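You operate a simulated robot arm through the tools that you are given. There is no shell and no other tool. Be economical: measure what you need, move in short steps, check, and stop when the job is done.

Carry out the task below with a simulated two-armed robot. There is one attempt and no reset: what you move stays moved.

## Task
Fold the infeed carton's long flaps down and run it through the sealer.
Fine: the sealer is set for it; leave its wheels and knob as they are.

Only the result counts: the job must be done as asked and must still hold three seconds after the hand-in. Knocking over, shifting, dropping, spilling or breaking anything else fails it. Flat cloth is picked up by pressing the open fingertips on it (5 to 10 N) and closing them slowly along it; thin cloth reads only 2 to 8 mm in the jaws.

## Robot
Two 7-joint arms with fingered hands on one trunk, on a base that drives. Base frame: it is fixed to the floor where the robot stands at the start and does not move with it; the origin is under the middle of the robot, x ahead of it, y to its left, z up; the surface under the hand at the start is at about z = 0.78. Readings come in m, degrees, newtons and seconds.
The left shoulder is at the start at [0.079, 0.125, 1.118], the right one opposite. With the tool pointing down near the work surface each hand reaches from about 0.44 to 0.82 m from the robot's upright axis, wherever it stands, measured 20 degrees to its own side. Places, roughly: blue roll [0.75, -1, 0.75]; height wheel of the sealer [0.3, 1, 0.6]; knob of the tape head [0.6, 0.6, 1]; long flap c of the low carton with the green dot [0.5, -0.1, 0.9]; long flap d of the low carton with the green dot [0.8, -0.1, 0.9]; width wheel of the sealer [0.3, 0.3, 0.6]. Payload 3.6 kg a hand.
Tool frame (each hand has its own): the origin (TCP) lies between the finger pads and is the grasp point; the fingertips stand 0.03 m ahead of it; z points along the fingers, y is the line along which they close. Largest opening 0.104 m; the body of the gripper starts 0.035 m behind the TCP. The gripper is a hand of 4 fingers: y runs from the thumb to the fingers, the wrist lies at [-0.015, -0.104, -0.178] in the tool frame.
Orientation is that of the tool frame in the base frame, as [roll, pitch, yaw] about the fixed x, y, z axes, in that order (R = Rz(yaw) Ry(pitch) Rx(roll)). With the fingers straight down and the wrist toward the robot, the tool's x, y and z point along [0, 1, 0], [1, 0, 0] and [0, 0, -1] of the base frame.

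## Interface
- The arms move only by the tool servo_tool. It takes "left_targets", "right_targets" or both (then of equal length, played together; a hand with none holds still); each is a list of rows, each an object of numbers (a shift or turn left out is 0): "dx", "dy", "dz": the shift along the tool's x, y, z in units of 25 mm (1.0 is 25 mm); "wx", "wy", "wz": the turn, a rotation vector about the tool's x, y, z in units of 5 degrees (1.0 is 5 degrees). In form: [{"dx": .., "dy": .., "dz": .., "wx": .., "wy": .., "wz": ..}, ...]. A call has 1 to 20 rows; each row shifts and turns the commanded pose from where the row before left it, along the tool's axes as they then stand. A call with a number of a shift or a turn outside -1 to 1 is refused whole. Each row takes 0.2 s and may step no farther than 0.05 m and 8.6 degrees from the row before; otherwise, the whole call is refused. A pose out of reach is approached as far as the arm can. The call stops where the force on the tool passes 60 N (or 10 N more than at its start, if that is more) or the arm is blocked; 0.2 s more then pass. In this call time passes only in rows, and 0.2 s behind the last. It gives the time, the measured TCP pose, the force on the tool (base axes), the opening and the grip force at its end, in the units of the frame above (readings bear some noise), with the torque about the TCP (base axes, N m) and any sound that the robot's microphone picked up.
- Cameras (640 x 400 px; columns grow to the right, rows downward): "scene" is now at [0.1903, -0.0022, 1.2383]; the picture's right is [-0.02, -1.00, 0.00], its down [-0.68, 0.01, -0.73] and it looks along [0.73, -0.02, -0.68] (base axes); focal length 214 px, centre (320, 200). "left" rides on the left gripper at [-0.061, -0.092, -0.13] in its tool frame; the picture's right is [-0.81, -0.28, 0.52], its down [0.53, -0.71, 0.46] and it looks along [0.24, 0.64, 0.72] (tool axes); focal length 275 px, centre (320, 200). "right" rides on the right gripper at [0.061, -0.092, -0.131] in its tool frame; the picture's right is [-0.81, 0.28, -0.52], its down [-0.53, -0.71, 0.45] and it looks along [-0.24, 0.64, 0.72] (tool axes); focal length 275 px, centre (320, 200). There is no depth. A picture from a camera that has moved, and an enlarged one, comes with that camera's place and axes in the base frame and with its lens.
- snapshot(camera): a new picture of that camera. No time passes.
- lift_body(by): slides the trunk up (or, below 0, down) by that many m; the arms and the scene camera ride with it, the base frame stays. It gives what a move gives, with no picture.
- steer(legs): drives the robot by 1 to 6 legs, each [ahead, left, turn to the left] in m, m and degrees, along the robot's own axes; the way and the turn of a leg run together, so that a leg with both is an arc; at most 1.5 m and 180 degrees a leg. The arms and the cameras ride along, it lands a little off, and it stops where it bumps. It gives what a move gives.
- move_fingers(index, middle, ring, thumb_bend, thumb_turn, hand): sets how far each is bent, from 0 (flat) to 1 (curled in); at 0.3 the hand is open as for a grip, at 0.7 the pads meet at the TCP. One left out holds its place. A second passes; each finger stops where it meets its share of the squeeze, and holds until it gets a number again. It is the only way to open and close the hand. It gives what a move gives, with no picture; readings hold the bend of each and the force on the fingers (four entries, about 0 where the hand has none), thumb and palm. thumb_turn goes from beside the hand (0) to across from the fingers (1), as for a grip.
- head_to(pan, tilt): turns the head with the scene camera to pan (to the left, within 80 degrees either way) and tilt (down, from -29 to 69), counted from straight ahead of the robot. It gives what a move gives.
- close_up(camera, box): a new picture of the part [left, top, right, bottom] of that camera's present view, enlarged. No time passes.
- sign_off(): hands the job in; it is judged then, once.

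Work in short steps. Places have to be worked out from the pictures, the camera data and where the tool is seen: move nearer, look again, correct. Check each grasp and each placing, and mend what went wrong. You have 120 turns and 100 pictures in all, those below and enlarged ones among them. Open the grippers and draw the arms clear of the work before you hand the job in, unless the task says otherwise; then end with one line.

The tools are called after ">>>" as name(argument=value, ...) on one line, values as JSON. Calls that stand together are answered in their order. servo_tool: Moves the arms, as the interface text tells. Its arguments: {"type":"object","properties":{"left_targets":{"type":"array"},"right_targets":{"type":"array"}},"required":[]} The other tools are called the same way: lift_body (by) slides the trunk up or down; move_fingers (index, middle, ring, thumb_bend, thumb_turn, hand) moves the fingers one by one; steer (legs) drives the base; head_to (pan, tilt) turns the head that bears the scene camera; snapshot (camera) takes a picture; close_up (camera, box) takes an enlarged picture of a part of a camera's view; sign_off () hands the job in.

At the start:

```text
clock: 0.0
left_tool_pos: [0.5139, 0.1043, 1.1223]
left_ee_rot: [180.0, 0.0, 90.0]
left_wrist_force: [-0.1, 0.1, -0.2]
left_ft_torque: [-0.02, -0.02, -0.02]
left_gripper_width: 0.1038
left_grip_force: 0.2
left_shape: jaw
left_bend: [0.3, 0.3, 0.3, 0.3, 0.98]
left_finger forces: [0.0, 0.1, 0.0, 0.0, 0.1, 0.0]
right_tool_pos: [0.5008, -0.2375, 1.214]
right_ee_rot: [179.9, -0.1, 90.0]
right_wrist_force: [-0.1, 0.3, -0.3]
right_ft_torque: [-0.01, 0.02, -0.01]
right_gripper_width: 0.1034
right_grip_force: 0.0
right_shape: jaw
right_bend: [0.3, 0.3, 0.3, 0.3, 0.98]
right_finger forces: [0.0, 0.1, 0.0, 0.0, 0.1, 0.0]
trunk travel left (down, up): [-0.35, 0.186]
robot x, y, heading: [-0.0011, 0.0011, -0.3]
head pan, tilt: [-1.2, 42.7]
```

scene: 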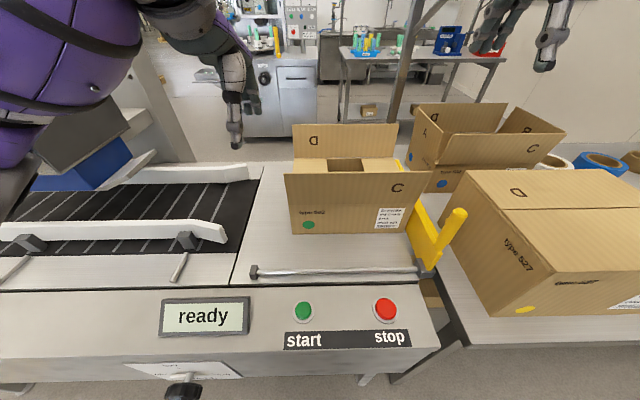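
right: 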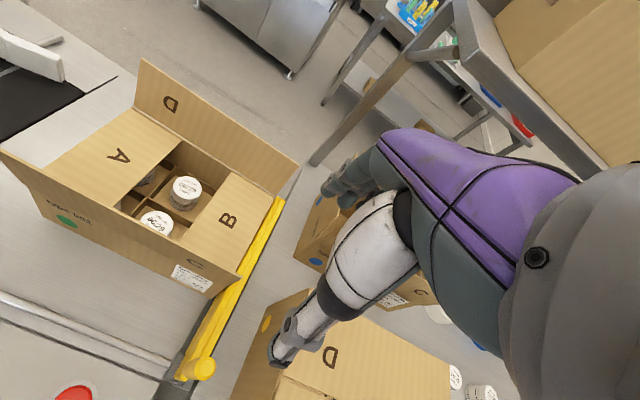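
left: 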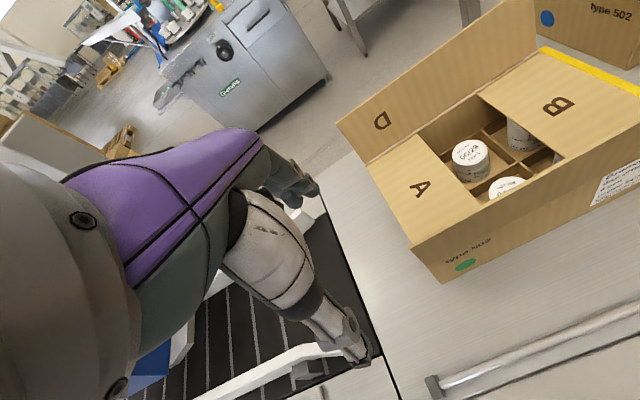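

The infeed carton (green dot) has its short flaps A, B folded in and its long flaps C (near) and D (far) standing. I look left at the sealer first, to see the tape head and the lane.

>>> head_to(pan=50, tilt=35)

>>> close_up(camera="left", box=[320, 0, 640, 400])

>>> snapshot(camera="scene")

```text
clock: 1.2
left_tool_pos: [0.514, 0.1051, 1.1218]
left_ee_rot: [-180.0, 0.0, 90.0]
left_wrist_force: [0.6, 0.8, 0.3]
left_ft_torque: [0.01, -0.01, 0.01]
left_gripper_width: 0.1037
left_grip_force: 0.2
left_shape: jaw
left_bend: [0.3, 0.3, 0.3, 0.3, 0.98]
left_finger forces: [0.0, 0.0, 0.0, 0.0, 0.0, 0.1]
right_tool_pos: [0.5012, -0.2367, 1.2144]
right_ee_rot: [180.0, 0.0, 90.0]
right_wrist_force: [0.8, -0.2, 0.4]
right_ft_torque: [-0.05, 0.03, -0.03]
right_gripper_width: 0.1038
right_grip_force: 0.1
right_shape: jaw
right_bend: [0.3, 0.3, 0.3, 0.3, 0.98]
right_finger forces: [0.0, 0.0, 0.1, 0.1, 0.0, 0.1]
trunk travel left (down, up): [-0.35, 0.186]
robot x, y, heading: [-0.0016, -0.0015, -0.1]
head pan, tilt: [50.0, 35.0]
```

```text
1.00 times, centred on (480, 200) of left (not enlarged: the box is as wide or as high as the picture)
camera zoom: at [0.4236, 0.0425, 1.2521], right [-0.28, -0.81, -0.52], down [-0.71, 0.53, -0.46], along [0.64, 0.24, -0.72], focal length 275 px, centre (160, 200)
```

zoom: 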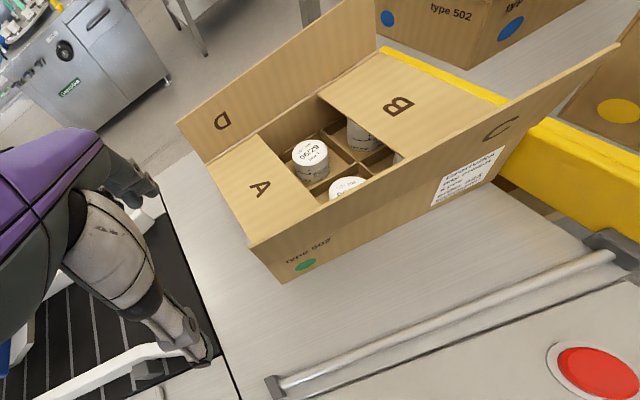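

```text
95 pictures are left
camera scene: at [0.1639, 0.067, 1.2498], right [0.77, -0.64, 0.0], down [-0.37, -0.44, -0.82], along [0.53, 0.63, -0.57], focal length 214 px, centre (320, 200)
```

scene: 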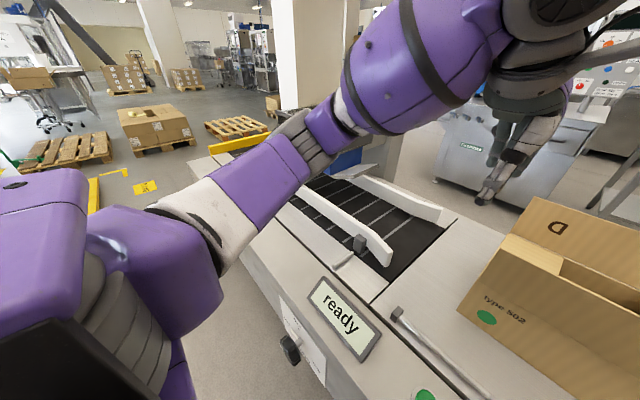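

The carton lies at about x 0.55–0.756, y −0.24–0.06, top z 0.885, with flap tops at about z 0.976. The yellow piece looks like a feed pusher on a rod. I turn the left hand so its camera looks along the sealer.

>>> servo_tool(left_targets=[{"wz": -1, "dz": -0.5}, {"wz": -1, "dz": -0.5}, {"wz": -1, "dz": -0.5}, {"wz": -1, "dz": -0.5}, {"wz": -1}, {"wz": -1}, {"wz": -1}, {"wz": -1}, {"wz": -1}, {"wz": -1}, {"wz": -1}])

>>> snapshot(camera="left")

>>> snapshot(camera="scene")

```text
clock: 3.6
left_tool_pos: [0.5135, 0.1033, 1.171]
left_ee_rot: [-180.0, 0.0, 145.2]
left_wrist_force: [0.4, 0.6, -0.6]
left_ft_torque: [-0.01, -0.03, -0.04]
left_gripper_width: 0.1038
left_grip_force: 0.1
left_shape: jaw
left_bend: [0.3, 0.3, 0.3, 0.3, 0.98]
left_finger forces: [0.0, 0.0, 0.0, 0.0, 0.1, 0.0]
right_tool_pos: [0.5014, -0.2359, 1.214]
right_ee_rot: [179.9, -0.1, 90.0]
right_wrist_force: [0.5, 0.2, -0.2]
right_ft_torque: [-0.02, -0.04, -0.02]
right_gripper_width: 0.104
right_grip_force: 0.2
right_shape: jaw
right_bend: [0.3, 0.3, 0.3, 0.3, 0.98]
right_finger forces: [0.0, 0.1, 0.0, 0.1, 0.0, 0.0]
trunk travel left (down, up): [-0.35, 0.186]
robot x, y, heading: [-0.0013, 0.0011, -0.0]
head pan, tilt: [50.0, 35.0]
```

```text
94 pictures are left
camera left: at [0.5125, -0.0068, 1.3011], right [0.51, -0.69, -0.52], down [-0.85, -0.28, -0.46], along [0.17, 0.67, -0.72], focal length 275 px, centre (320, 200)
```

left: 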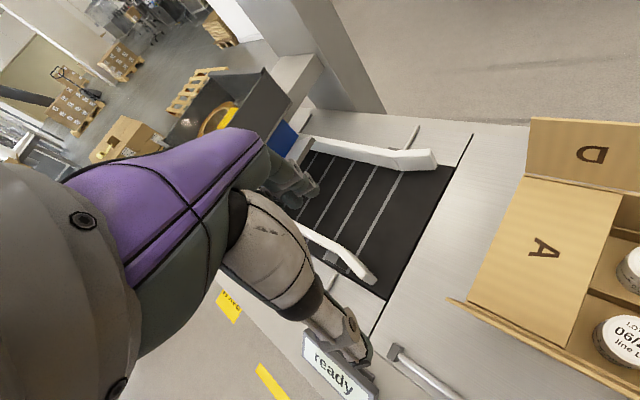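

```text
93 pictures are left
camera scene: at [0.1638, 0.0669, 1.2499], right [0.77, -0.64, 0.0], down [-0.37, -0.44, -0.82], along [0.53, 0.63, -0.57], focal length 214 px, centre (320, 200)
```

scene: 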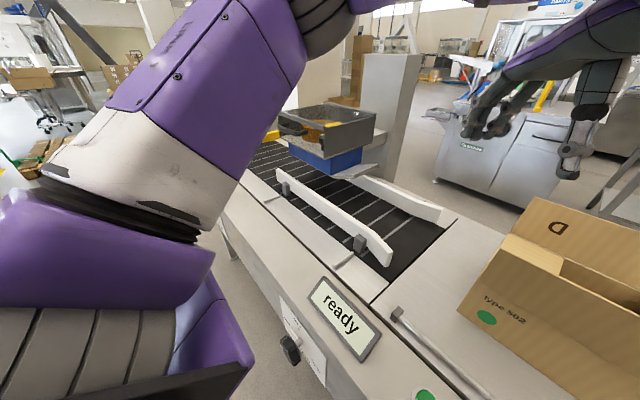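

>>> close_up(camera="scene", box=[220, 90, 460, 260])

>>> close_up(camera="scene", box=[260, 260, 420, 380])

>>> close_up(camera="right", box=[0, 50, 300, 400])

```text
2.35 times, centred on (340, 175) of scene
camera zoom: at [0.1638, 0.0669, 1.2499], right [0.77, -0.64, 0.0], down [-0.37, -0.44, -0.82], along [0.53, 0.63, -0.57], focal length 505 px, centre (273, 259)
```

zoom: 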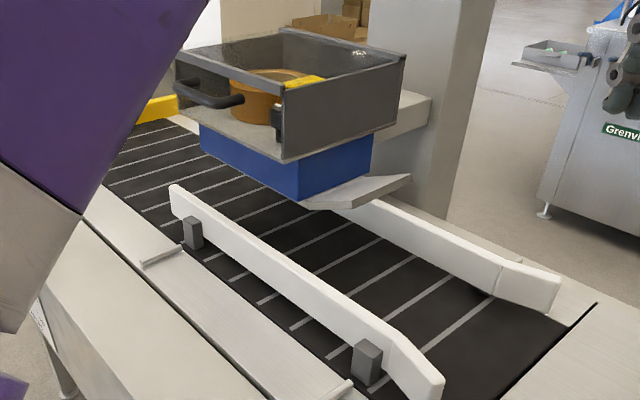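

```text
3.33 times, centred on (340, 320) of scene
camera zoom: at [0.1638, 0.0669, 1.2499], right [0.77, -0.64, 0.0], down [-0.37, -0.44, -0.82], along [0.53, 0.63, -0.57], focal length 715 px, centre (253, -200)
```

zoom: 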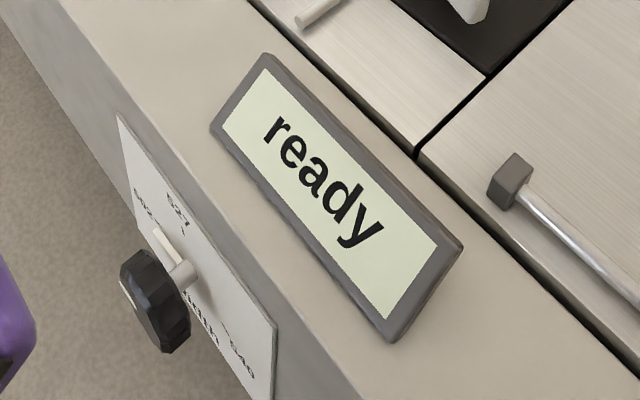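

```text
1.14 times, centred on (150, 225) of right
camera zoom: at [0.4081, -0.1756, 1.3448], right [0.27, -0.81, 0.52], down [-0.71, -0.53, -0.46], along [0.65, -0.24, -0.72], focal length 315 px, centre (514, 171)
```

zoom: 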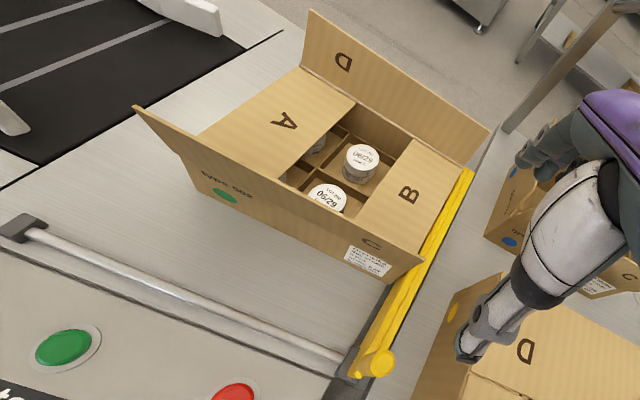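

The sealer has a tape head with a lead-in ski at about y 0.46–0.5, and the pusher sits behind the carton on a guide rod. Next I look closely at the pusher handle and the buttons.

>>> head_to(pan=-15, tilt=48)

>>> snapshot(camera="scene")

>>> close_up(camera="scene", box=[200, 120, 440, 270])

>>> close_up(camera="right", box=[100, 180, 320, 400])

```text
clock: 5.0
left_tool_pos: [0.514, 0.1048, 1.1704]
left_ee_rot: [-179.9, 0.0, 145.0]
left_wrist_force: [0.5, 0.7, 0.4]
left_ft_torque: [-0.01, 0.02, 0.02]
left_gripper_width: 0.1038
left_grip_force: 0.1
left_shape: jaw
left_bend: [0.3, 0.3, 0.3, 0.3, 0.98]
left_finger forces: [0.1, 0.1, 0.0, 0.0, 0.1, 0.0]
right_tool_pos: [0.5018, -0.2357, 1.214]
right_ee_rot: [179.8, 0.1, 90.0]
right_wrist_force: [0.2, 0.3, -0.1]
right_ft_torque: [-0.02, -0.01, -0.03]
right_gripper_width: 0.1036
right_grip_force: 0.0
right_shape: jaw
right_bend: [0.3, 0.3, 0.3, 0.3, 0.98]
right_finger forces: [0.0, 0.1, 0.1, 0.0, 0.1, 0.0]
trunk travel left (down, up): [-0.35, 0.186]
robot x, y, heading: [-0.0029, -0.0033, -0.2]
head pan, tilt: [-15.0, 48.0]
```

```text
89 pictures are left
camera scene: at [0.1834, -0.0207, 1.2308], right [-0.26, -0.97, 0.0], down [-0.72, 0.19, -0.67], along [0.65, -0.17, -0.74], focal length 214 px, centre (320, 200)
```

scene: 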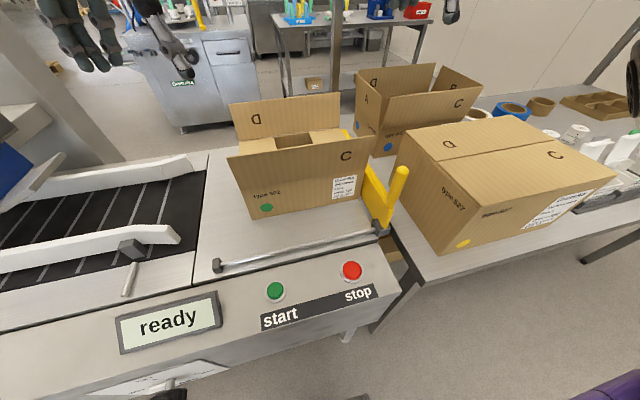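

```text
2.67 times, centred on (320, 195) of scene
camera zoom: at [0.1834, -0.0207, 1.2308], right [-0.26, -0.97, 0.0], down [-0.72, 0.19, -0.67], along [0.65, -0.17, -0.74], focal length 572 px, centre (320, 213)
```

zoom: 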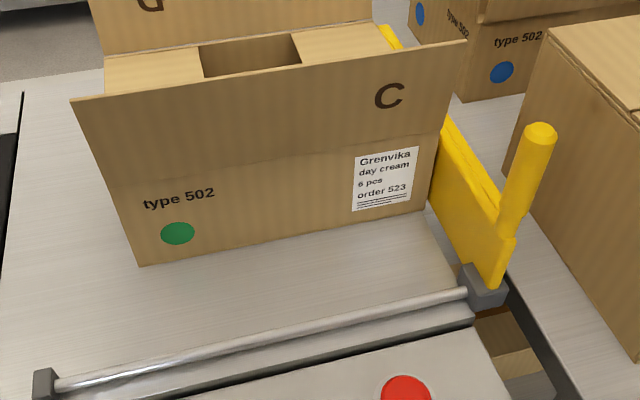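

```text
1.82 times, centred on (210, 290) of right
camera zoom: at [0.4081, -0.1753, 1.3449], right [0.27, -0.81, 0.52], down [-0.71, -0.53, -0.46], along [0.65, -0.24, -0.72], focal length 500 px, centre (520, 36)
```

zoom: 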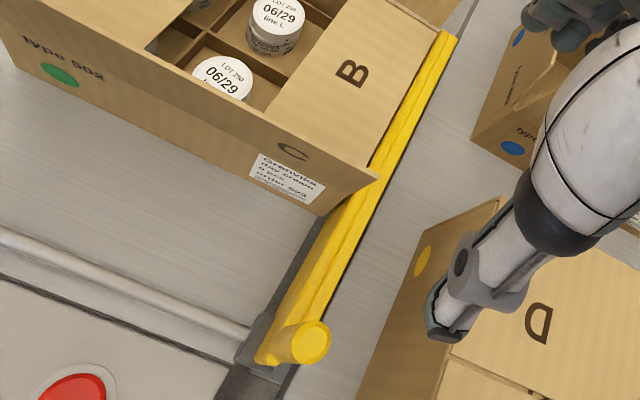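

Post top is at about (0.436, −0.24, 0.98). I tuck the right thumb aside, then bring the right hand above flap D so the fingers come down behind it.

>>> move_fingers(hand="right", thumb_turn=0, thumb_bend=0, index=0.3, middle=0.3, ring=0.3)

>>> servo_tool(right_targets=[{"dx": 0.5, "dy": 0.95}, {"dx": 0.5, "dy": 0.95}, {"dx": 0.5, "dy": 0.95}, {"dx": 0.5, "dy": 0.95}, {"dx": 0.5, "dy": 0.95}, {"dx": 0.5, "dy": 0.95}, {"dx": 0.5, "dy": 0.95}, {"dx": 0.5, "dy": 0.95}, {"dx": 0.5, "dy": 0.95}, {"dx": 0.5, "dy": 0.95}, {"dx": 0.5, "dy": 0.95, "dz": 1}, {"dz": 1}, {"dz": 1}])

>>> snapshot(camera="scene")

>>> snapshot(camera="right")

```text
clock: 6.0
left_tool_pos: [0.5135, 0.1032, 1.17]
left_ee_rot: [-179.9, 0.0, 145.1]
left_wrist_force: [0.3, -0.6, -0.1]
left_ft_torque: [0.01, 0.0, 0.0]
left_gripper_width: 0.1037
left_grip_force: 0.1
left_shape: jaw
left_bend: [0.3, 0.3, 0.3, 0.3, 0.98]
left_finger forces: [0.0, 0.0, 0.0, 0.0, 0.0, 0.1]
right_tool_pos: [0.5009, -0.2363, 1.2145]
right_ee_rot: [179.9, 0.0, 90.1]
right_wrist_force: [0.4, 0.1, 0.1]
right_ft_torque: [-0.03, -0.02, -0.04]
right_gripper_width: 0.1576
right_grip_force: 0.0
right_shape: fingers
right_bend: [0.3, 0.3, 0.3, 0.0, 0.0]
right_finger forces: [0.0, 0.0, 0.0, 0.0, 0.1, 0.0]
trunk travel left (down, up): [-0.35, 0.186]
robot x, y, heading: [0.0001, 0.0004, -0.3]
head pan, tilt: [-15.0, 48.0]
```

```text
clock: 8.8
left_tool_pos: [0.5149, 0.1039, 1.1708]
left_ee_rot: [-180.0, 0.0, 145.0]
left_wrist_force: [0.3, 0.0, -0.2]
left_ft_torque: [-0.02, 0.02, 0.04]
left_gripper_width: 0.1036
left_grip_force: 0.0
left_shape: jaw
left_bend: [0.3, 0.3, 0.3, 0.3, 0.98]
left_finger forces: [0.0, 0.0, 0.0, 0.0, 0.0, 0.1]
right_tool_pos: [0.7252, -0.1127, 1.1396]
right_ee_rot: [-179.9, 0.0, 90.1]
right_wrist_force: [1.4, -0.1, 0.3]
right_ft_torque: [0.01, 0.05, 0.0]
right_gripper_width: 0.1575
right_grip_force: 0.1
right_shape: fingers
right_bend: [0.3, 0.3, 0.3, 0.0, 0.0]
right_finger forces: [0.0, 0.0, 0.0, 0.0, 0.0, 0.0]
right hand out of reach, approached as far as the arm can: row 10, 11
trunk travel left (down, up): [-0.35, 0.186]
robot x, y, heading: [-0.0013, -0.0011, -0.2]
head pan, tilt: [-15.0, 48.0]
```

```text
86 pictures are left
camera scene: at [0.1838, -0.0209, 1.2308], right [-0.26, -0.97, 0.0], down [-0.72, 0.19, -0.67], along [0.65, -0.17, -0.74], focal length 214 px, centre (320, 200)
```

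scene: 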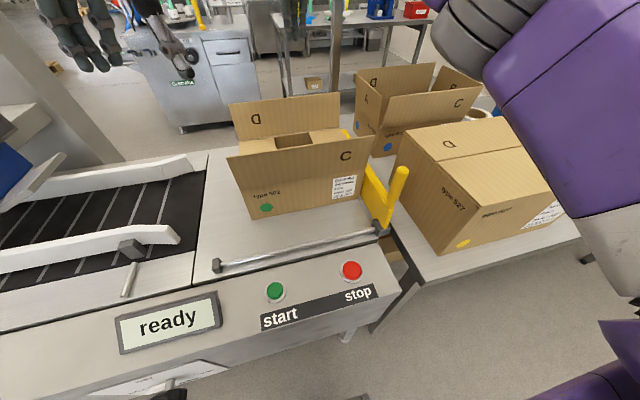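

```text
85 pictures are left
camera right: at [0.6324, -0.052, 1.2704], right [0.28, -0.81, 0.52], down [-0.71, -0.53, -0.46], along [0.65, -0.24, -0.72], focal length 275 px, centre (320, 200)
```

right: 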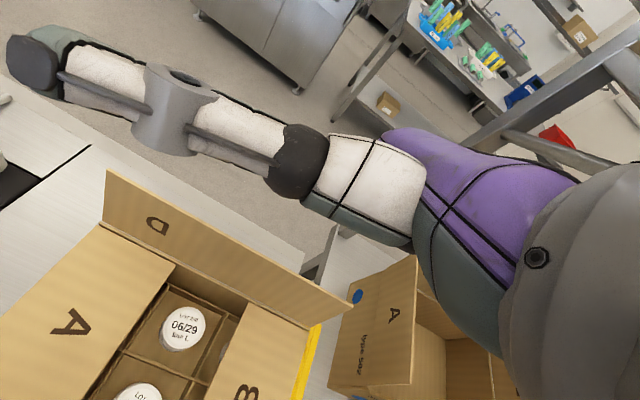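

High up, the straight hand cannot reach past D, so I will tilt it later. First I fold C with the left hand; I square that hand up, bring it in front of C, and draw the right hand aside.

>>> servo_tool(left_targets=[{"wz": 1, "dy": 0}, {"wz": 1}, {"wz": 1}, {"wz": 1}, {"wz": 1}, {"wz": 1}, {"wz": 1}, {"wz": 1}, {"wz": 1}, {"wz": 1}, {"wz": 1}, {"dy": -1, "dx": -1}, {"dy": -1, "dx": -1}, {"dy": -1, "dx": -1}, {"dx": -1, "dz": 1}, {"dx": -1, "dz": 1}, {"dz": 1}], right_targets=[{"dx": -1, "dz": -1}, {"dx": -1, "dz": -1}, {"dx": -1, "dy": -1}, {"dx": -1, "dy": -1}, {"dx": -1, "dy": -1}, {"dx": -1, "dy": -1}, {"dx": -1, "dy": -1}, {}, {}, {}, {}, {}, {}, {}, {}, {}, {}])

>>> head_to(pan=0, tilt=43)

>>> snapshot(camera="scene")

>>> snapshot(camera="left")

```text
clock: 12.4
left_tool_pos: [0.438, -0.0217, 1.0972]
left_ee_rot: [180.0, 0.1, 90.0]
left_wrist_force: [0.9, -0.3, 0.8]
left_ft_torque: [-0.02, 0.03, 0.01]
left_gripper_width: 0.1037
left_grip_force: 0.0
left_shape: jaw
left_bend: [0.3, 0.3, 0.3, 0.3, 0.98]
left_finger forces: [0.0, 0.1, 0.0, 0.1, 0.0, 0.0]
right_tool_pos: [0.5995, -0.2867, 1.1871]
right_ee_rot: [-180.0, 0.0, 90.0]
right_wrist_force: [-0.4, 0.3, -0.8]
right_ft_torque: [-0.02, 0.02, -0.03]
right_gripper_width: 0.1576
right_grip_force: 0.0
right_shape: fingers
right_bend: [0.3, 0.3, 0.3, 0.0, 0.0]
right_finger forces: [0.0, 0.0, 0.0, 0.1, 0.0, 0.1]
trunk travel left (down, up): [-0.35, 0.186]
robot x, y, heading: [0.0001, 0.0016, -0.2]
head pan, tilt: [-15.0, 48.0]
```

```text
clock: 13.1
left_tool_pos: [0.437, -0.0199, 1.0969]
left_ee_rot: [180.0, 0.0, 89.9]
left_wrist_force: [0.8, -0.6, 0.5]
left_ft_torque: [0.01, 0.05, -0.01]
left_gripper_width: 0.1035
left_grip_force: 0.0
left_shape: jaw
left_bend: [0.3, 0.3, 0.3, 0.3, 0.98]
left_finger forces: [0.0, 0.0, 0.0, 0.1, 0.0, 0.0]
right_tool_pos: [0.5992, -0.2887, 1.1878]
right_ee_rot: [179.9, 0.0, 90.0]
right_wrist_force: [0.1, 0.6, 0.5]
right_ft_torque: [0.0, 0.01, 0.02]
right_gripper_width: 0.1576
right_grip_force: 0.1
right_shape: fingers
right_bend: [0.3, 0.3, 0.3, 0.0, 0.0]
right_finger forces: [0.0, 0.1, 0.1, 0.1, 0.0, 0.0]
trunk travel left (down, up): [-0.35, 0.186]
robot x, y, heading: [0.0018, -0.0017, -0.2]
head pan, tilt: [0.0, 43.0]
```

```text
84 pictures are left
camera scene: at [0.1901, -0.0005, 1.2379], right [0.0, -1.0, 0.0], down [-0.68, 0.0, -0.73], along [0.73, 0.0, -0.68], focal length 214 px, centre (320, 200)
```

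scene: 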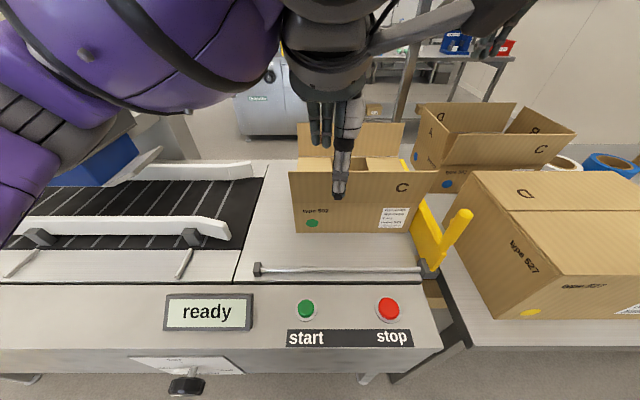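

```text
83 pictures are left
camera left: at [0.3464, -0.0831, 1.2274], right [-0.28, -0.81, -0.52], down [-0.71, 0.53, -0.46], along [0.64, 0.24, -0.72], focal length 275 px, centre (320, 200)
```

left: 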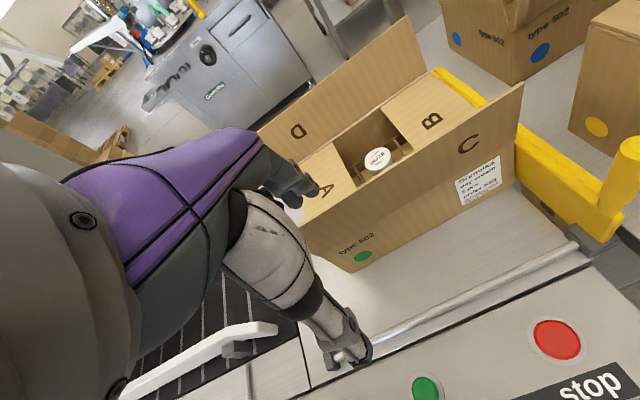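

The left hand is in front of C and clear of it. I lower it so the fingertips are about 4 cm below the flap top.

>>> servo_tool(left_targets=[{"dz": 1}, {"dz": 1}, {"dz": 1}, {"dz": 1}, {"dz": 1}, {"dz": 0.3}, {"dy": 0.6}])

>>> snapshot(camera="scene")

>>> snapshot(camera="left")

```text
clock: 14.7
left_tool_pos: [0.4542, -0.0219, 0.963]
left_ee_rot: [179.9, 0.0, 90.0]
left_wrist_force: [-0.2, 0.4, -0.1]
left_ft_torque: [0.0, 0.05, 0.01]
left_gripper_width: 0.104
left_grip_force: 0.0
left_shape: jaw
left_bend: [0.3, 0.3, 0.3, 0.3, 0.98]
left_finger forces: [0.0, 0.1, 0.0, 0.0, 0.1, 0.0]
right_tool_pos: [0.599, -0.2887, 1.1885]
right_ee_rot: [179.9, 0.1, 90.0]
right_wrist_force: [0.3, 0.2, 0.0]
right_ft_torque: [-0.02, -0.03, 0.01]
right_gripper_width: 0.1577
right_grip_force: 0.0
right_shape: fingers
right_bend: [0.3, 0.3, 0.3, 0.0, 0.0]
right_finger forces: [0.1, 0.0, 0.0, 0.0, 0.0, 0.0]
trunk travel left (down, up): [-0.35, 0.186]
robot x, y, heading: [-0.0008, 0.0007, -0.0]
head pan, tilt: [0.0, 43.0]
```

```text
82 pictures are left
camera scene: at [0.1904, -0.0004, 1.2379], right [0.0, -1.0, 0.0], down [-0.68, 0.0, -0.73], along [0.73, 0.0, -0.68], focal length 214 px, centre (320, 200)
```

scene: 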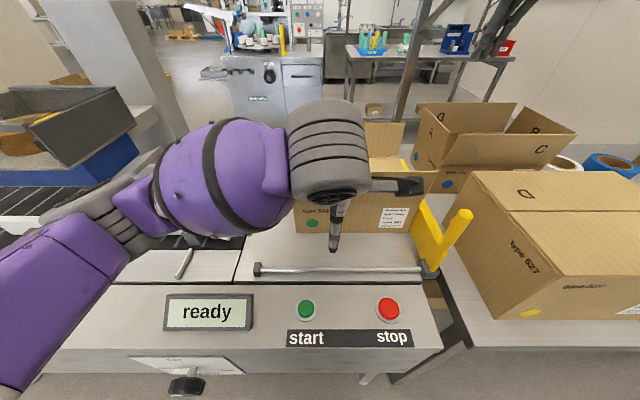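

```text
81 pictures are left
camera left: at [0.3638, -0.0832, 1.0937], right [-0.28, -0.81, -0.52], down [-0.71, 0.53, -0.46], along [0.64, 0.24, -0.72], focal length 275 px, centre (320, 200)
```

left: 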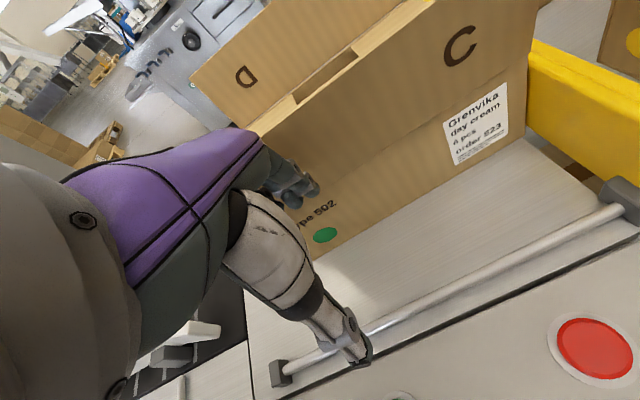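

C is still standing free. I push it inward and over in small steps.

>>> servo_tool(left_targets=[{"dy": 0.6}, {"dy": 0.6}, {"dy": 0.6}, {"dy": 0.6}, {"dy": 0.6}])

>>> snapshot(camera="left")

```text
clock: 15.9
left_tool_pos: [0.5302, -0.0196, 0.9638]
left_ee_rot: [180.0, 0.1, 90.0]
left_wrist_force: [0.4, 0.0, 0.4]
left_ft_torque: [-0.01, -0.02, 0.02]
left_gripper_width: 0.1037
left_grip_force: 0.0
left_shape: jaw
left_bend: [0.3, 0.3, 0.3, 0.3, 0.98]
left_finger forces: [0.0, 0.2, 0.0, 0.0, 0.0, 0.0]
right_tool_pos: [0.5994, -0.2882, 1.1888]
right_ee_rot: [179.9, -0.1, 90.0]
right_wrist_force: [-0.5, 0.0, 0.6]
right_ft_torque: [-0.01, -0.03, 0.0]
right_gripper_width: 0.1574
right_grip_force: 0.2
right_shape: fingers
right_bend: [0.3, 0.3, 0.3, 0.0, 0.0]
right_finger forces: [0.0, 0.0, 0.0, 0.0, 0.0, 0.0]
trunk travel left (down, up): [-0.35, 0.186]
robot x, y, heading: [-0.0035, 0.0011, 0.0]
head pan, tilt: [0.0, 43.0]
```

```text
80 pictures are left
camera left: at [0.4392, -0.0818, 1.0945], right [-0.28, -0.81, -0.52], down [-0.71, 0.53, -0.46], along [0.64, 0.24, -0.72], focal length 275 px, centre (320, 200)
```

left: 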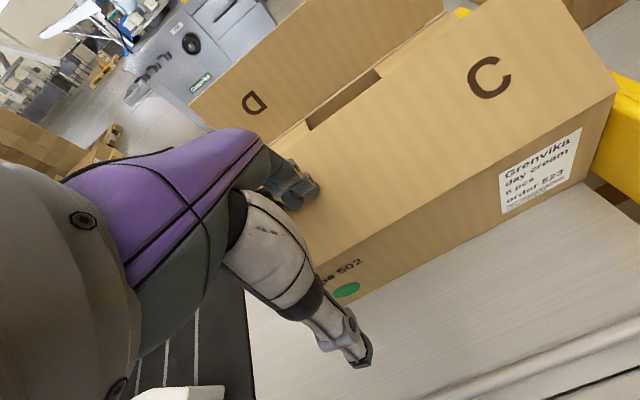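

C is turning easily with no real force. I continue inward and down onto the short flaps.

>>> servo_tool(left_targets=[{"dy": 0.6}, {"dy": 0.6, "dz": 0.3}, {"dy": 0.5, "dz": 0.4}, {"dy": 0.3, "dz": 0.5}, {"dz": 0.4}])

>>> snapshot(camera="left")

```text
clock: 17.1
left_tool_pos: [0.5787, -0.021, 0.9271]
left_ee_rot: [179.5, 0.2, 89.9]
left_wrist_force: [-2.2, 0.1, 14.5]
left_ft_torque: [0.15, -0.87, 0.03]
left_gripper_width: 0.1029
left_grip_force: 0.1
left_shape: jaw
left_bend: [0.3, 0.3, 0.3, 0.3, 0.98]
left_finger forces: [0.0, 14.6, 0.0, 0.0, 0.0, 0.2]
right_tool_pos: [0.5967, -0.2887, 1.189]
right_ee_rot: [179.8, 0.0, 90.0]
right_wrist_force: [-0.3, -0.9, 0.0]
right_ft_torque: [-0.01, 0.0, -0.02]
right_gripper_width: 0.1574
right_grip_force: 0.2
right_shape: fingers
right_bend: [0.3, 0.3, 0.3, 0.0, 0.0]
right_finger forces: [0.1, 0.1, 0.0, 0.0, 0.0, 0.1]
trunk travel left (down, up): [-0.35, 0.186]
robot x, y, heading: [-0.0017, -0.0039, 0.1]
head pan, tilt: [0.0, 43.0]
```

```text
79 pictures are left
camera left: at [0.4865, -0.0822, 1.0563], right [-0.27, -0.81, -0.52], down [-0.71, 0.53, -0.46], along [0.65, 0.24, -0.72], focal length 275 px, centre (320, 200)
```

left: 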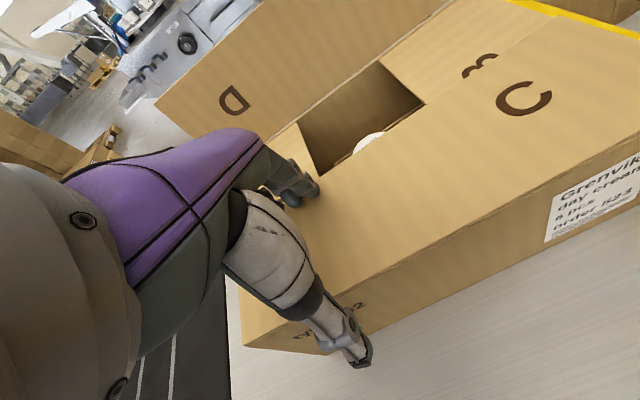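

C lies down under 14 N of press. I lift off a little to see whether it stays.

>>> servo_tool(left_targets=[{"dz": -0.5}, {"dz": -0.5}, {"dz": -0.7}, {}, {}])

>>> snapshot(camera="left")

```text
clock: 18.3
left_tool_pos: [0.578, -0.0212, 0.9673]
left_ee_rot: [179.9, -0.1, 90.0]
left_wrist_force: [-0.1, -0.2, -0.3]
left_ft_torque: [-0.01, -0.01, 0.0]
left_gripper_width: 0.104
left_grip_force: 0.0
left_shape: jaw
left_bend: [0.3, 0.3, 0.3, 0.3, 0.98]
left_finger forces: [0.1, 0.1, 0.0, 0.0, 0.0, 0.1]
right_tool_pos: [0.5978, -0.2881, 1.1875]
right_ee_rot: [179.8, 0.0, 90.0]
right_wrist_force: [-0.2, 0.0, 0.0]
right_ft_torque: [-0.02, 0.0, 0.03]
right_gripper_width: 0.1575
right_grip_force: 0.2
right_shape: fingers
right_bend: [0.3, 0.3, 0.3, 0.0, 0.0]
right_finger forces: [0.0, 0.0, 0.0, 0.0, 0.0, 0.0]
trunk travel left (down, up): [-0.35, 0.186]
robot x, y, heading: [-0.0015, -0.0026, 0.1]
head pan, tilt: [0.0, 43.0]
```

```text
78 pictures are left
camera left: at [0.4876, -0.0829, 1.098], right [-0.28, -0.81, -0.52], down [-0.71, 0.53, -0.46], along [0.64, 0.24, -0.72], focal length 275 px, centre (320, 200)
```

left: 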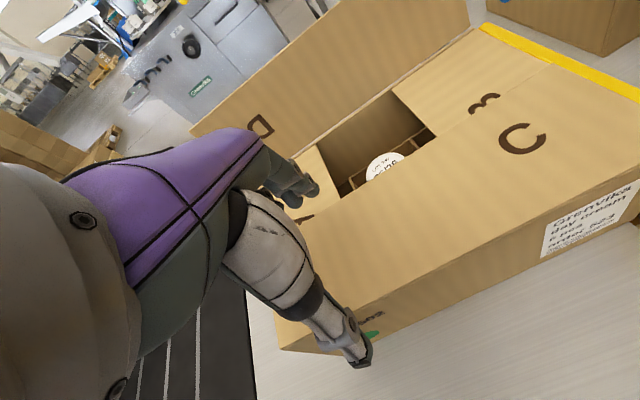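

C looks to stay nearly flat. Now D: I retreat the left hand, tilt the right hand about 20° forward with curled fingers for reach, and bring it above D.

>>> move_fingers(hand="right", index=0.5, middle=0.5, ring=0.5)

>>> servo_tool(left_targets=[{"dz": -1}, {"dz": -1}, {"dz": -1}, {"dy": -1, "dx": 1}, {"dy": -1, "dx": 1}, {"dy": -1, "dx": 1}, {"dy": -1, "dx": 1}, {"dy": -1, "dx": 1}, {"dz": -1, "dx": 1}, {"dz": -1, "dx": 1}, {}, {}, {}, {}, {}, {}, {}, {}, {}], right_targets=[{"wx": -1}, {"wx": -1}, {"wx": -1}, {"wx": -1}, {"dy": 0.9, "dx": 1}, {"dy": 0.9, "dx": 1}, {"dy": 0.9, "dx": 1}, {"dy": 0.9, "dx": 1}, {"dy": 0.9, "dx": 1}, {"dy": 0.8, "dx": 1}, {"dz": 1}, {"dz": 1}, {"dz": 1}, {"dz": 1}, {"dz": 1}, {"dz": 1}, {"dz": 1}, {"dz": 1}, {"dz": 1}])

>>> snapshot(camera="scene")

>>> snapshot(camera="right")

```text
clock: 19.3
left_tool_pos: [0.5781, -0.022, 0.9671]
left_ee_rot: [179.9, 0.0, 89.9]
left_wrist_force: [-0.2, 0.0, 0.1]
left_ft_torque: [-0.02, -0.05, -0.01]
left_gripper_width: 0.1037
left_grip_force: 0.1
left_shape: jaw
left_bend: [0.3, 0.3, 0.3, 0.3, 0.98]
left_finger forces: [0.1, 0.1, 0.0, 0.0, 0.1, 0.0]
right_tool_pos: [0.5969, -0.2886, 1.1878]
right_ee_rot: [179.9, -0.1, 90.1]
right_wrist_force: [-1.5, 0.4, -0.7]
right_ft_torque: [-0.02, 0.04, 0.0]
right_gripper_width: 0.1457
right_grip_force: 0.0
right_shape: fingers
right_bend: [0.5, 0.5, 0.5, 0.0, 0.0]
right_finger forces: [0.1, 0.1, 0.0, 0.1, 0.1, 0.0]
trunk travel left (down, up): [-0.35, 0.186]
robot x, y, heading: [-0.0004, 0.0008, 0.2]
head pan, tilt: [0.0, 43.0]
```

```text
clock: 23.3
left_tool_pos: [0.4533, 0.1559, 1.0927]
left_ee_rot: [180.0, 0.0, 90.1]
left_wrist_force: [-0.2, 0.0, 0.6]
left_ft_torque: [0.04, -0.04, 0.02]
left_gripper_width: 0.1039
left_grip_force: 0.1
left_shape: jaw
left_bend: [0.3, 0.3, 0.3, 0.3, 0.98]
left_finger forces: [0.0, 0.0, 0.0, 0.1, 0.0, 0.1]
right_tool_pos: [0.8029, -0.139, 1.026]
right_ee_rot: [159.9, -0.1, 90.0]
right_wrist_force: [0.2, -0.7, -0.3]
right_ft_torque: [0.04, 0.0, 0.01]
right_gripper_width: 0.1458
right_grip_force: 0.0
right_shape: fingers
right_bend: [0.5, 0.5, 0.5, 0.0, 0.0]
right_finger forces: [0.1, 0.0, 0.0, 0.0, 0.1, 0.0]
trunk travel left (down, up): [-0.35, 0.186]
robot x, y, heading: [0.0033, -0.0002, -0.3]
head pan, tilt: [0.0, 43.0]
```

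```text
77 pictures are left
camera scene: at [0.1904, -0.0003, 1.2378], right [0.0, -1.0, 0.0], down [-0.68, 0.0, -0.73], along [0.73, 0.0, -0.68], focal length 214 px, centre (320, 200)
```

scene: 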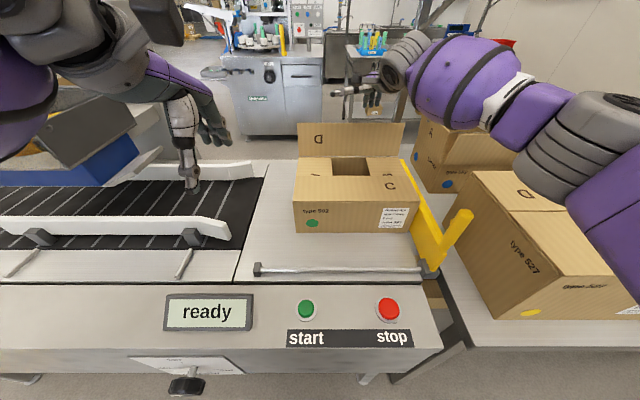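

```text
76 pictures are left
camera right: at [0.6702, -0.0774, 1.1178], right [0.08, -0.81, 0.58], down [-0.51, -0.53, -0.67], along [0.85, -0.24, -0.46], focal length 275 px, centre (320, 200)
```

right: 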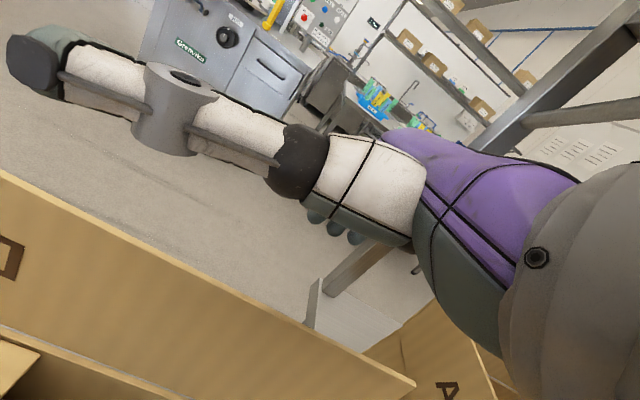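

C is flat and stays. The right fingers are above and behind D; I lower 4 cm so they hook behind its top edge, then check.

>>> servo_tool(right_targets=[{"dy": -0.3, "dz": 0.84}, {"dy": -0.25, "dz": 0.8}])

>>> snapshot(camera="right")

>>> close_up(camera="scene", box=[260, 50, 480, 240])

```text
clock: 23.9
left_tool_pos: [0.4531, 0.1564, 1.0909]
left_ee_rot: [-179.9, 0.0, 90.0]
left_wrist_force: [0.7, 0.7, -0.8]
left_ft_torque: [-0.02, -0.02, 0.03]
left_gripper_width: 0.1038
left_grip_force: 0.0
left_shape: jaw
left_bend: [0.3, 0.3, 0.3, 0.3, 0.98]
left_finger forces: [0.1, 0.1, 0.0, 0.0, 0.0, 0.0]
right_tool_pos: [0.7996, -0.138, 0.9816]
right_ee_rot: [159.8, -0.1, 90.0]
right_wrist_force: [-0.8, -1.0, -0.1]
right_ft_torque: [-0.03, 0.03, 0.02]
right_gripper_width: 0.1458
right_grip_force: 0.1
right_shape: fingers
right_bend: [0.5, 0.5, 0.5, 0.0, 0.0]
right_finger forces: [0.1, 0.0, 0.0, 0.1, 0.0, 0.0]
trunk travel left (down, up): [-0.35, 0.186]
robot x, y, heading: [0.0011, -0.0017, 0.3]
head pan, tilt: [0.0, 43.0]
```

```text
75 pictures are left
camera right: at [0.6681, -0.0772, 1.0736], right [0.08, -0.81, 0.58], down [-0.51, -0.53, -0.67], along [0.85, -0.24, -0.46], focal length 275 px, centre (320, 200)
```

right: 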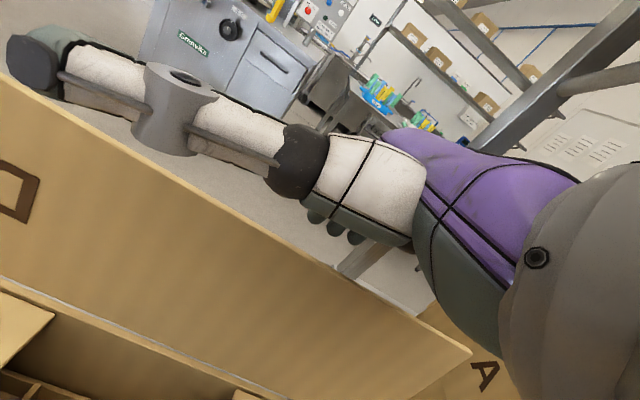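

```text
2.11 times, centred on (370, 145) of scene
camera zoom: at [0.1902, -0.0003, 1.2379], right [0.0, -1.0, 0.0], down [-0.68, 0.0, -0.73], along [0.73, 0.0, -0.68], focal length 452 px, centre (215, 316)
```

zoom: 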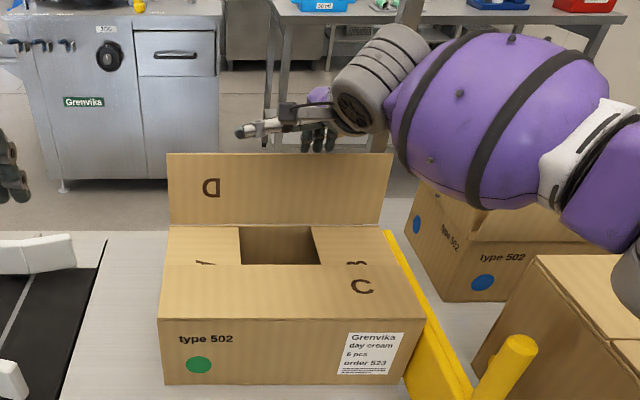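

The fingertips are only about 1 cm below D's top. I go down 3 cm more, then begin pulling toward the robot.

>>> servo_tool(right_targets=[{"dy": -0.2, "dz": 0.55}, {"dy": -0.2, "dz": 0.55}, {"dy": -0.5, "dz": -0.18}, {"dy": -0.5, "dz": -0.18}])

>>> close_up(camera="scene", box=[260, 50, 480, 240])

>>> snapshot(camera="right")

```text
clock: 24.9
left_tool_pos: [0.4527, 0.1571, 1.0921]
left_ee_rot: [-180.0, -0.1, 90.0]
left_wrist_force: [0.4, -0.4, 0.6]
left_ft_torque: [-0.06, -0.02, -0.03]
left_gripper_width: 0.1038
left_grip_force: 0.2
left_shape: jaw
left_bend: [0.3, 0.3, 0.3, 0.3, 0.98]
left_finger forces: [0.0, 0.1, 0.0, 0.0, 0.0, 0.1]
right_tool_pos: [0.7722, -0.1387, 0.9527]
right_ee_rot: [159.9, 0.1, 90.0]
right_wrist_force: [0.1, 0.4, -0.2]
right_ft_torque: [-0.02, -0.02, 0.05]
right_gripper_width: 0.1462
right_grip_force: 0.0
right_shape: fingers
right_bend: [0.5, 0.5, 0.5, 0.0, 0.0]
right_finger forces: [0.0, 0.1, 0.1, 0.1, 0.0, 0.0]
trunk travel left (down, up): [-0.35, 0.186]
robot x, y, heading: [0.002, -0.0008, -0.1]
head pan, tilt: [0.0, 43.0]
```

```text
2.11 times, centred on (370, 145) of scene
camera zoom: at [0.19, -0.0005, 1.2379], right [0.0, -1.0, 0.0], down [-0.68, 0.0, -0.73], along [0.73, 0.0, -0.68], focal length 452 px, centre (215, 316)
```

zoom: 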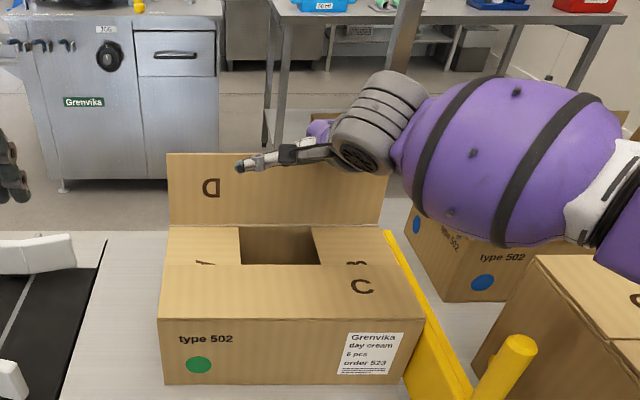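

```text
72 pictures are left
camera right: at [0.6411, -0.0773, 1.0436], right [0.08, -0.81, 0.58], down [-0.51, -0.53, -0.67], along [0.85, -0.24, -0.46], focal length 275 px, centre (320, 200)
```

right: 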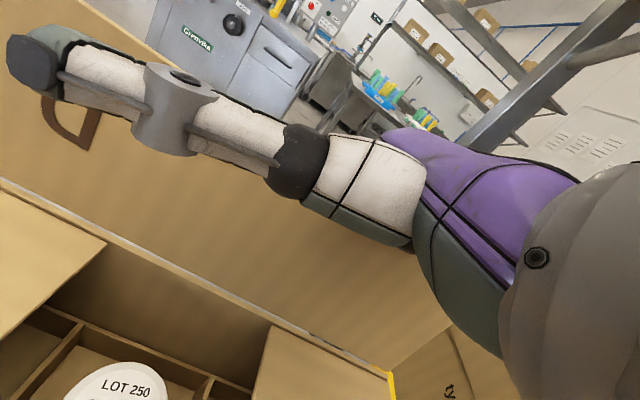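

The fingers are now behind D with the thumb in front. I pull toward the robot about 9 cm to bring D past vertical.

>>> servo_tool(right_targets=[{"dy": -0.56, "dz": -0.2}, {"dy": -0.56, "dz": -0.2}, {"dy": -0.56, "dz": -0.2}, {"dy": -0.56, "dz": -0.2}, {"dy": -0.56, "dz": -0.2}, {"dy": -0.56, "dz": -0.2}])

>>> close_up(camera="scene", box=[260, 50, 480, 240])

>>> snapshot(camera="left")

```text
clock: 26.3
left_tool_pos: [0.4526, 0.1561, 1.0913]
left_ee_rot: [-179.9, 0.0, 90.1]
left_wrist_force: [-0.7, 0.4, 0.1]
left_ft_torque: [0.0, -0.05, -0.01]
left_gripper_width: 0.104
left_grip_force: 0.1
left_shape: jaw
left_bend: [0.3, 0.3, 0.3, 0.3, 0.98]
left_finger forces: [0.0, 0.1, 0.0, 0.1, 0.1, 0.1]
right_tool_pos: [0.6838, -0.1393, 0.9523]
right_ee_rot: [159.9, 0.0, 90.1]
right_wrist_force: [-0.3, -0.1, -0.5]
right_ft_torque: [0.0, 0.0, 0.0]
right_gripper_width: 0.1461
right_grip_force: 0.3
right_shape: fingers
right_bend: [0.5, 0.5, 0.5, 0.0, 0.0]
right_finger forces: [0.1, 0.1, 0.1, 0.0, 0.0, 0.0]
trunk travel left (down, up): [-0.35, 0.186]
robot x, y, heading: [0.0007, 0.0011, -0.0]
head pan, tilt: [0.0, 43.0]
```

```text
2.11 times, centred on (370, 145) of scene
camera zoom: at [0.1899, -0.0005, 1.2379], right [0.0, -1.0, 0.0], down [-0.68, 0.0, -0.73], along [0.73, 0.0, -0.68], focal length 452 px, centre (215, 316)
```

zoom: 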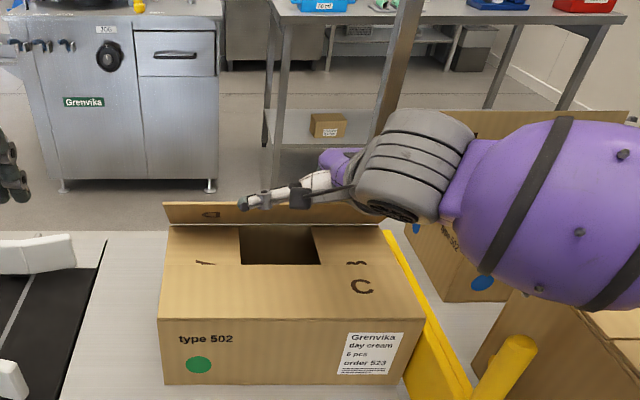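

```text
70 pictures are left
camera left: at [0.3617, 0.0947, 1.2216], right [-0.27, -0.81, -0.52], down [-0.71, 0.53, -0.46], along [0.64, 0.24, -0.72], focal length 275 px, centre (320, 200)
```

left: 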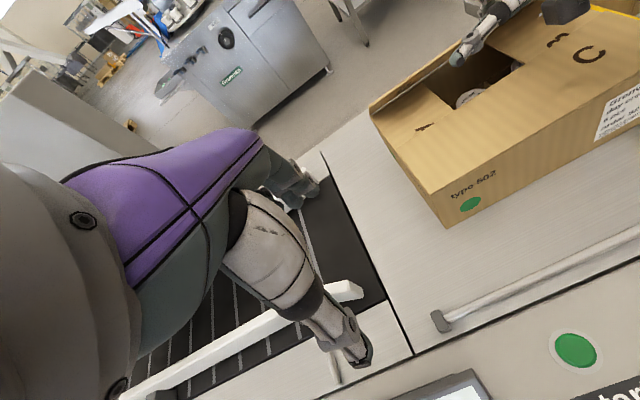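

D is about 45° past vertical. I lift the hand off it, so that I can press it down from above.

>>> servo_tool(right_targets=[{"dy": 0.2, "dz": -0.55}, {"dy": 0.2, "dz": -0.55}, {"dy": 0.2, "dz": -0.55}, {"dy": 0.34, "dz": -0.94}])

>>> close_up(camera="scene", box=[260, 50, 480, 240])

>>> snapshot(camera="right")

```text
clock: 27.3
left_tool_pos: [0.4524, 0.1558, 1.092]
left_ee_rot: [-180.0, 0.0, 90.0]
left_wrist_force: [-0.2, -0.1, 0.1]
left_ft_torque: [-0.01, -0.03, -0.01]
left_gripper_width: 0.1038
left_grip_force: 0.0
left_shape: jaw
left_bend: [0.3, 0.3, 0.3, 0.3, 0.98]
left_finger forces: [0.0, 0.0, 0.0, 0.0, 0.0, 0.0]
right_tool_pos: [0.6841, -0.1381, 1.0227]
right_ee_rot: [160.0, 0.0, 90.1]
right_wrist_force: [0.4, -0.4, 0.4]
right_ft_torque: [0.0, 0.01, 0.02]
right_gripper_width: 0.1458
right_grip_force: 0.1
right_shape: fingers
right_bend: [0.5, 0.5, 0.5, 0.0, 0.0]
right_finger forces: [0.0, 0.1, 0.0, 0.1, 0.0, 0.0]
trunk travel left (down, up): [-0.35, 0.186]
robot x, y, heading: [-0.0029, 0.0003, -0.1]
head pan, tilt: [0.0, 43.0]
```

```text
2.11 times, centred on (370, 145) of scene
camera zoom: at [0.1899, -0.0003, 1.2379], right [0.0, -1.0, 0.0], down [-0.68, 0.0, -0.73], along [0.73, 0.0, -0.68], focal length 452 px, centre (215, 316)
```

zoom: 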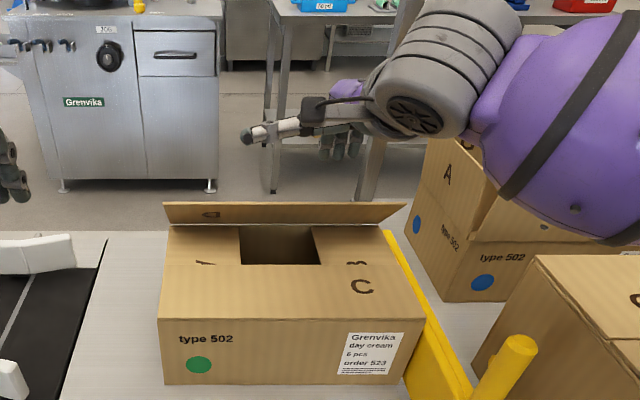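

```text
68 pictures are left
camera right: at [0.5531, -0.0777, 1.114], right [0.08, -0.81, 0.58], down [-0.51, -0.53, -0.67], along [0.85, -0.24, -0.46], focal length 275 px, centre (320, 200)
```

right: 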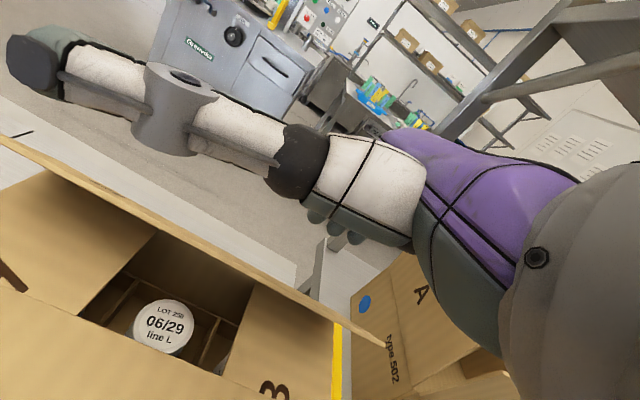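

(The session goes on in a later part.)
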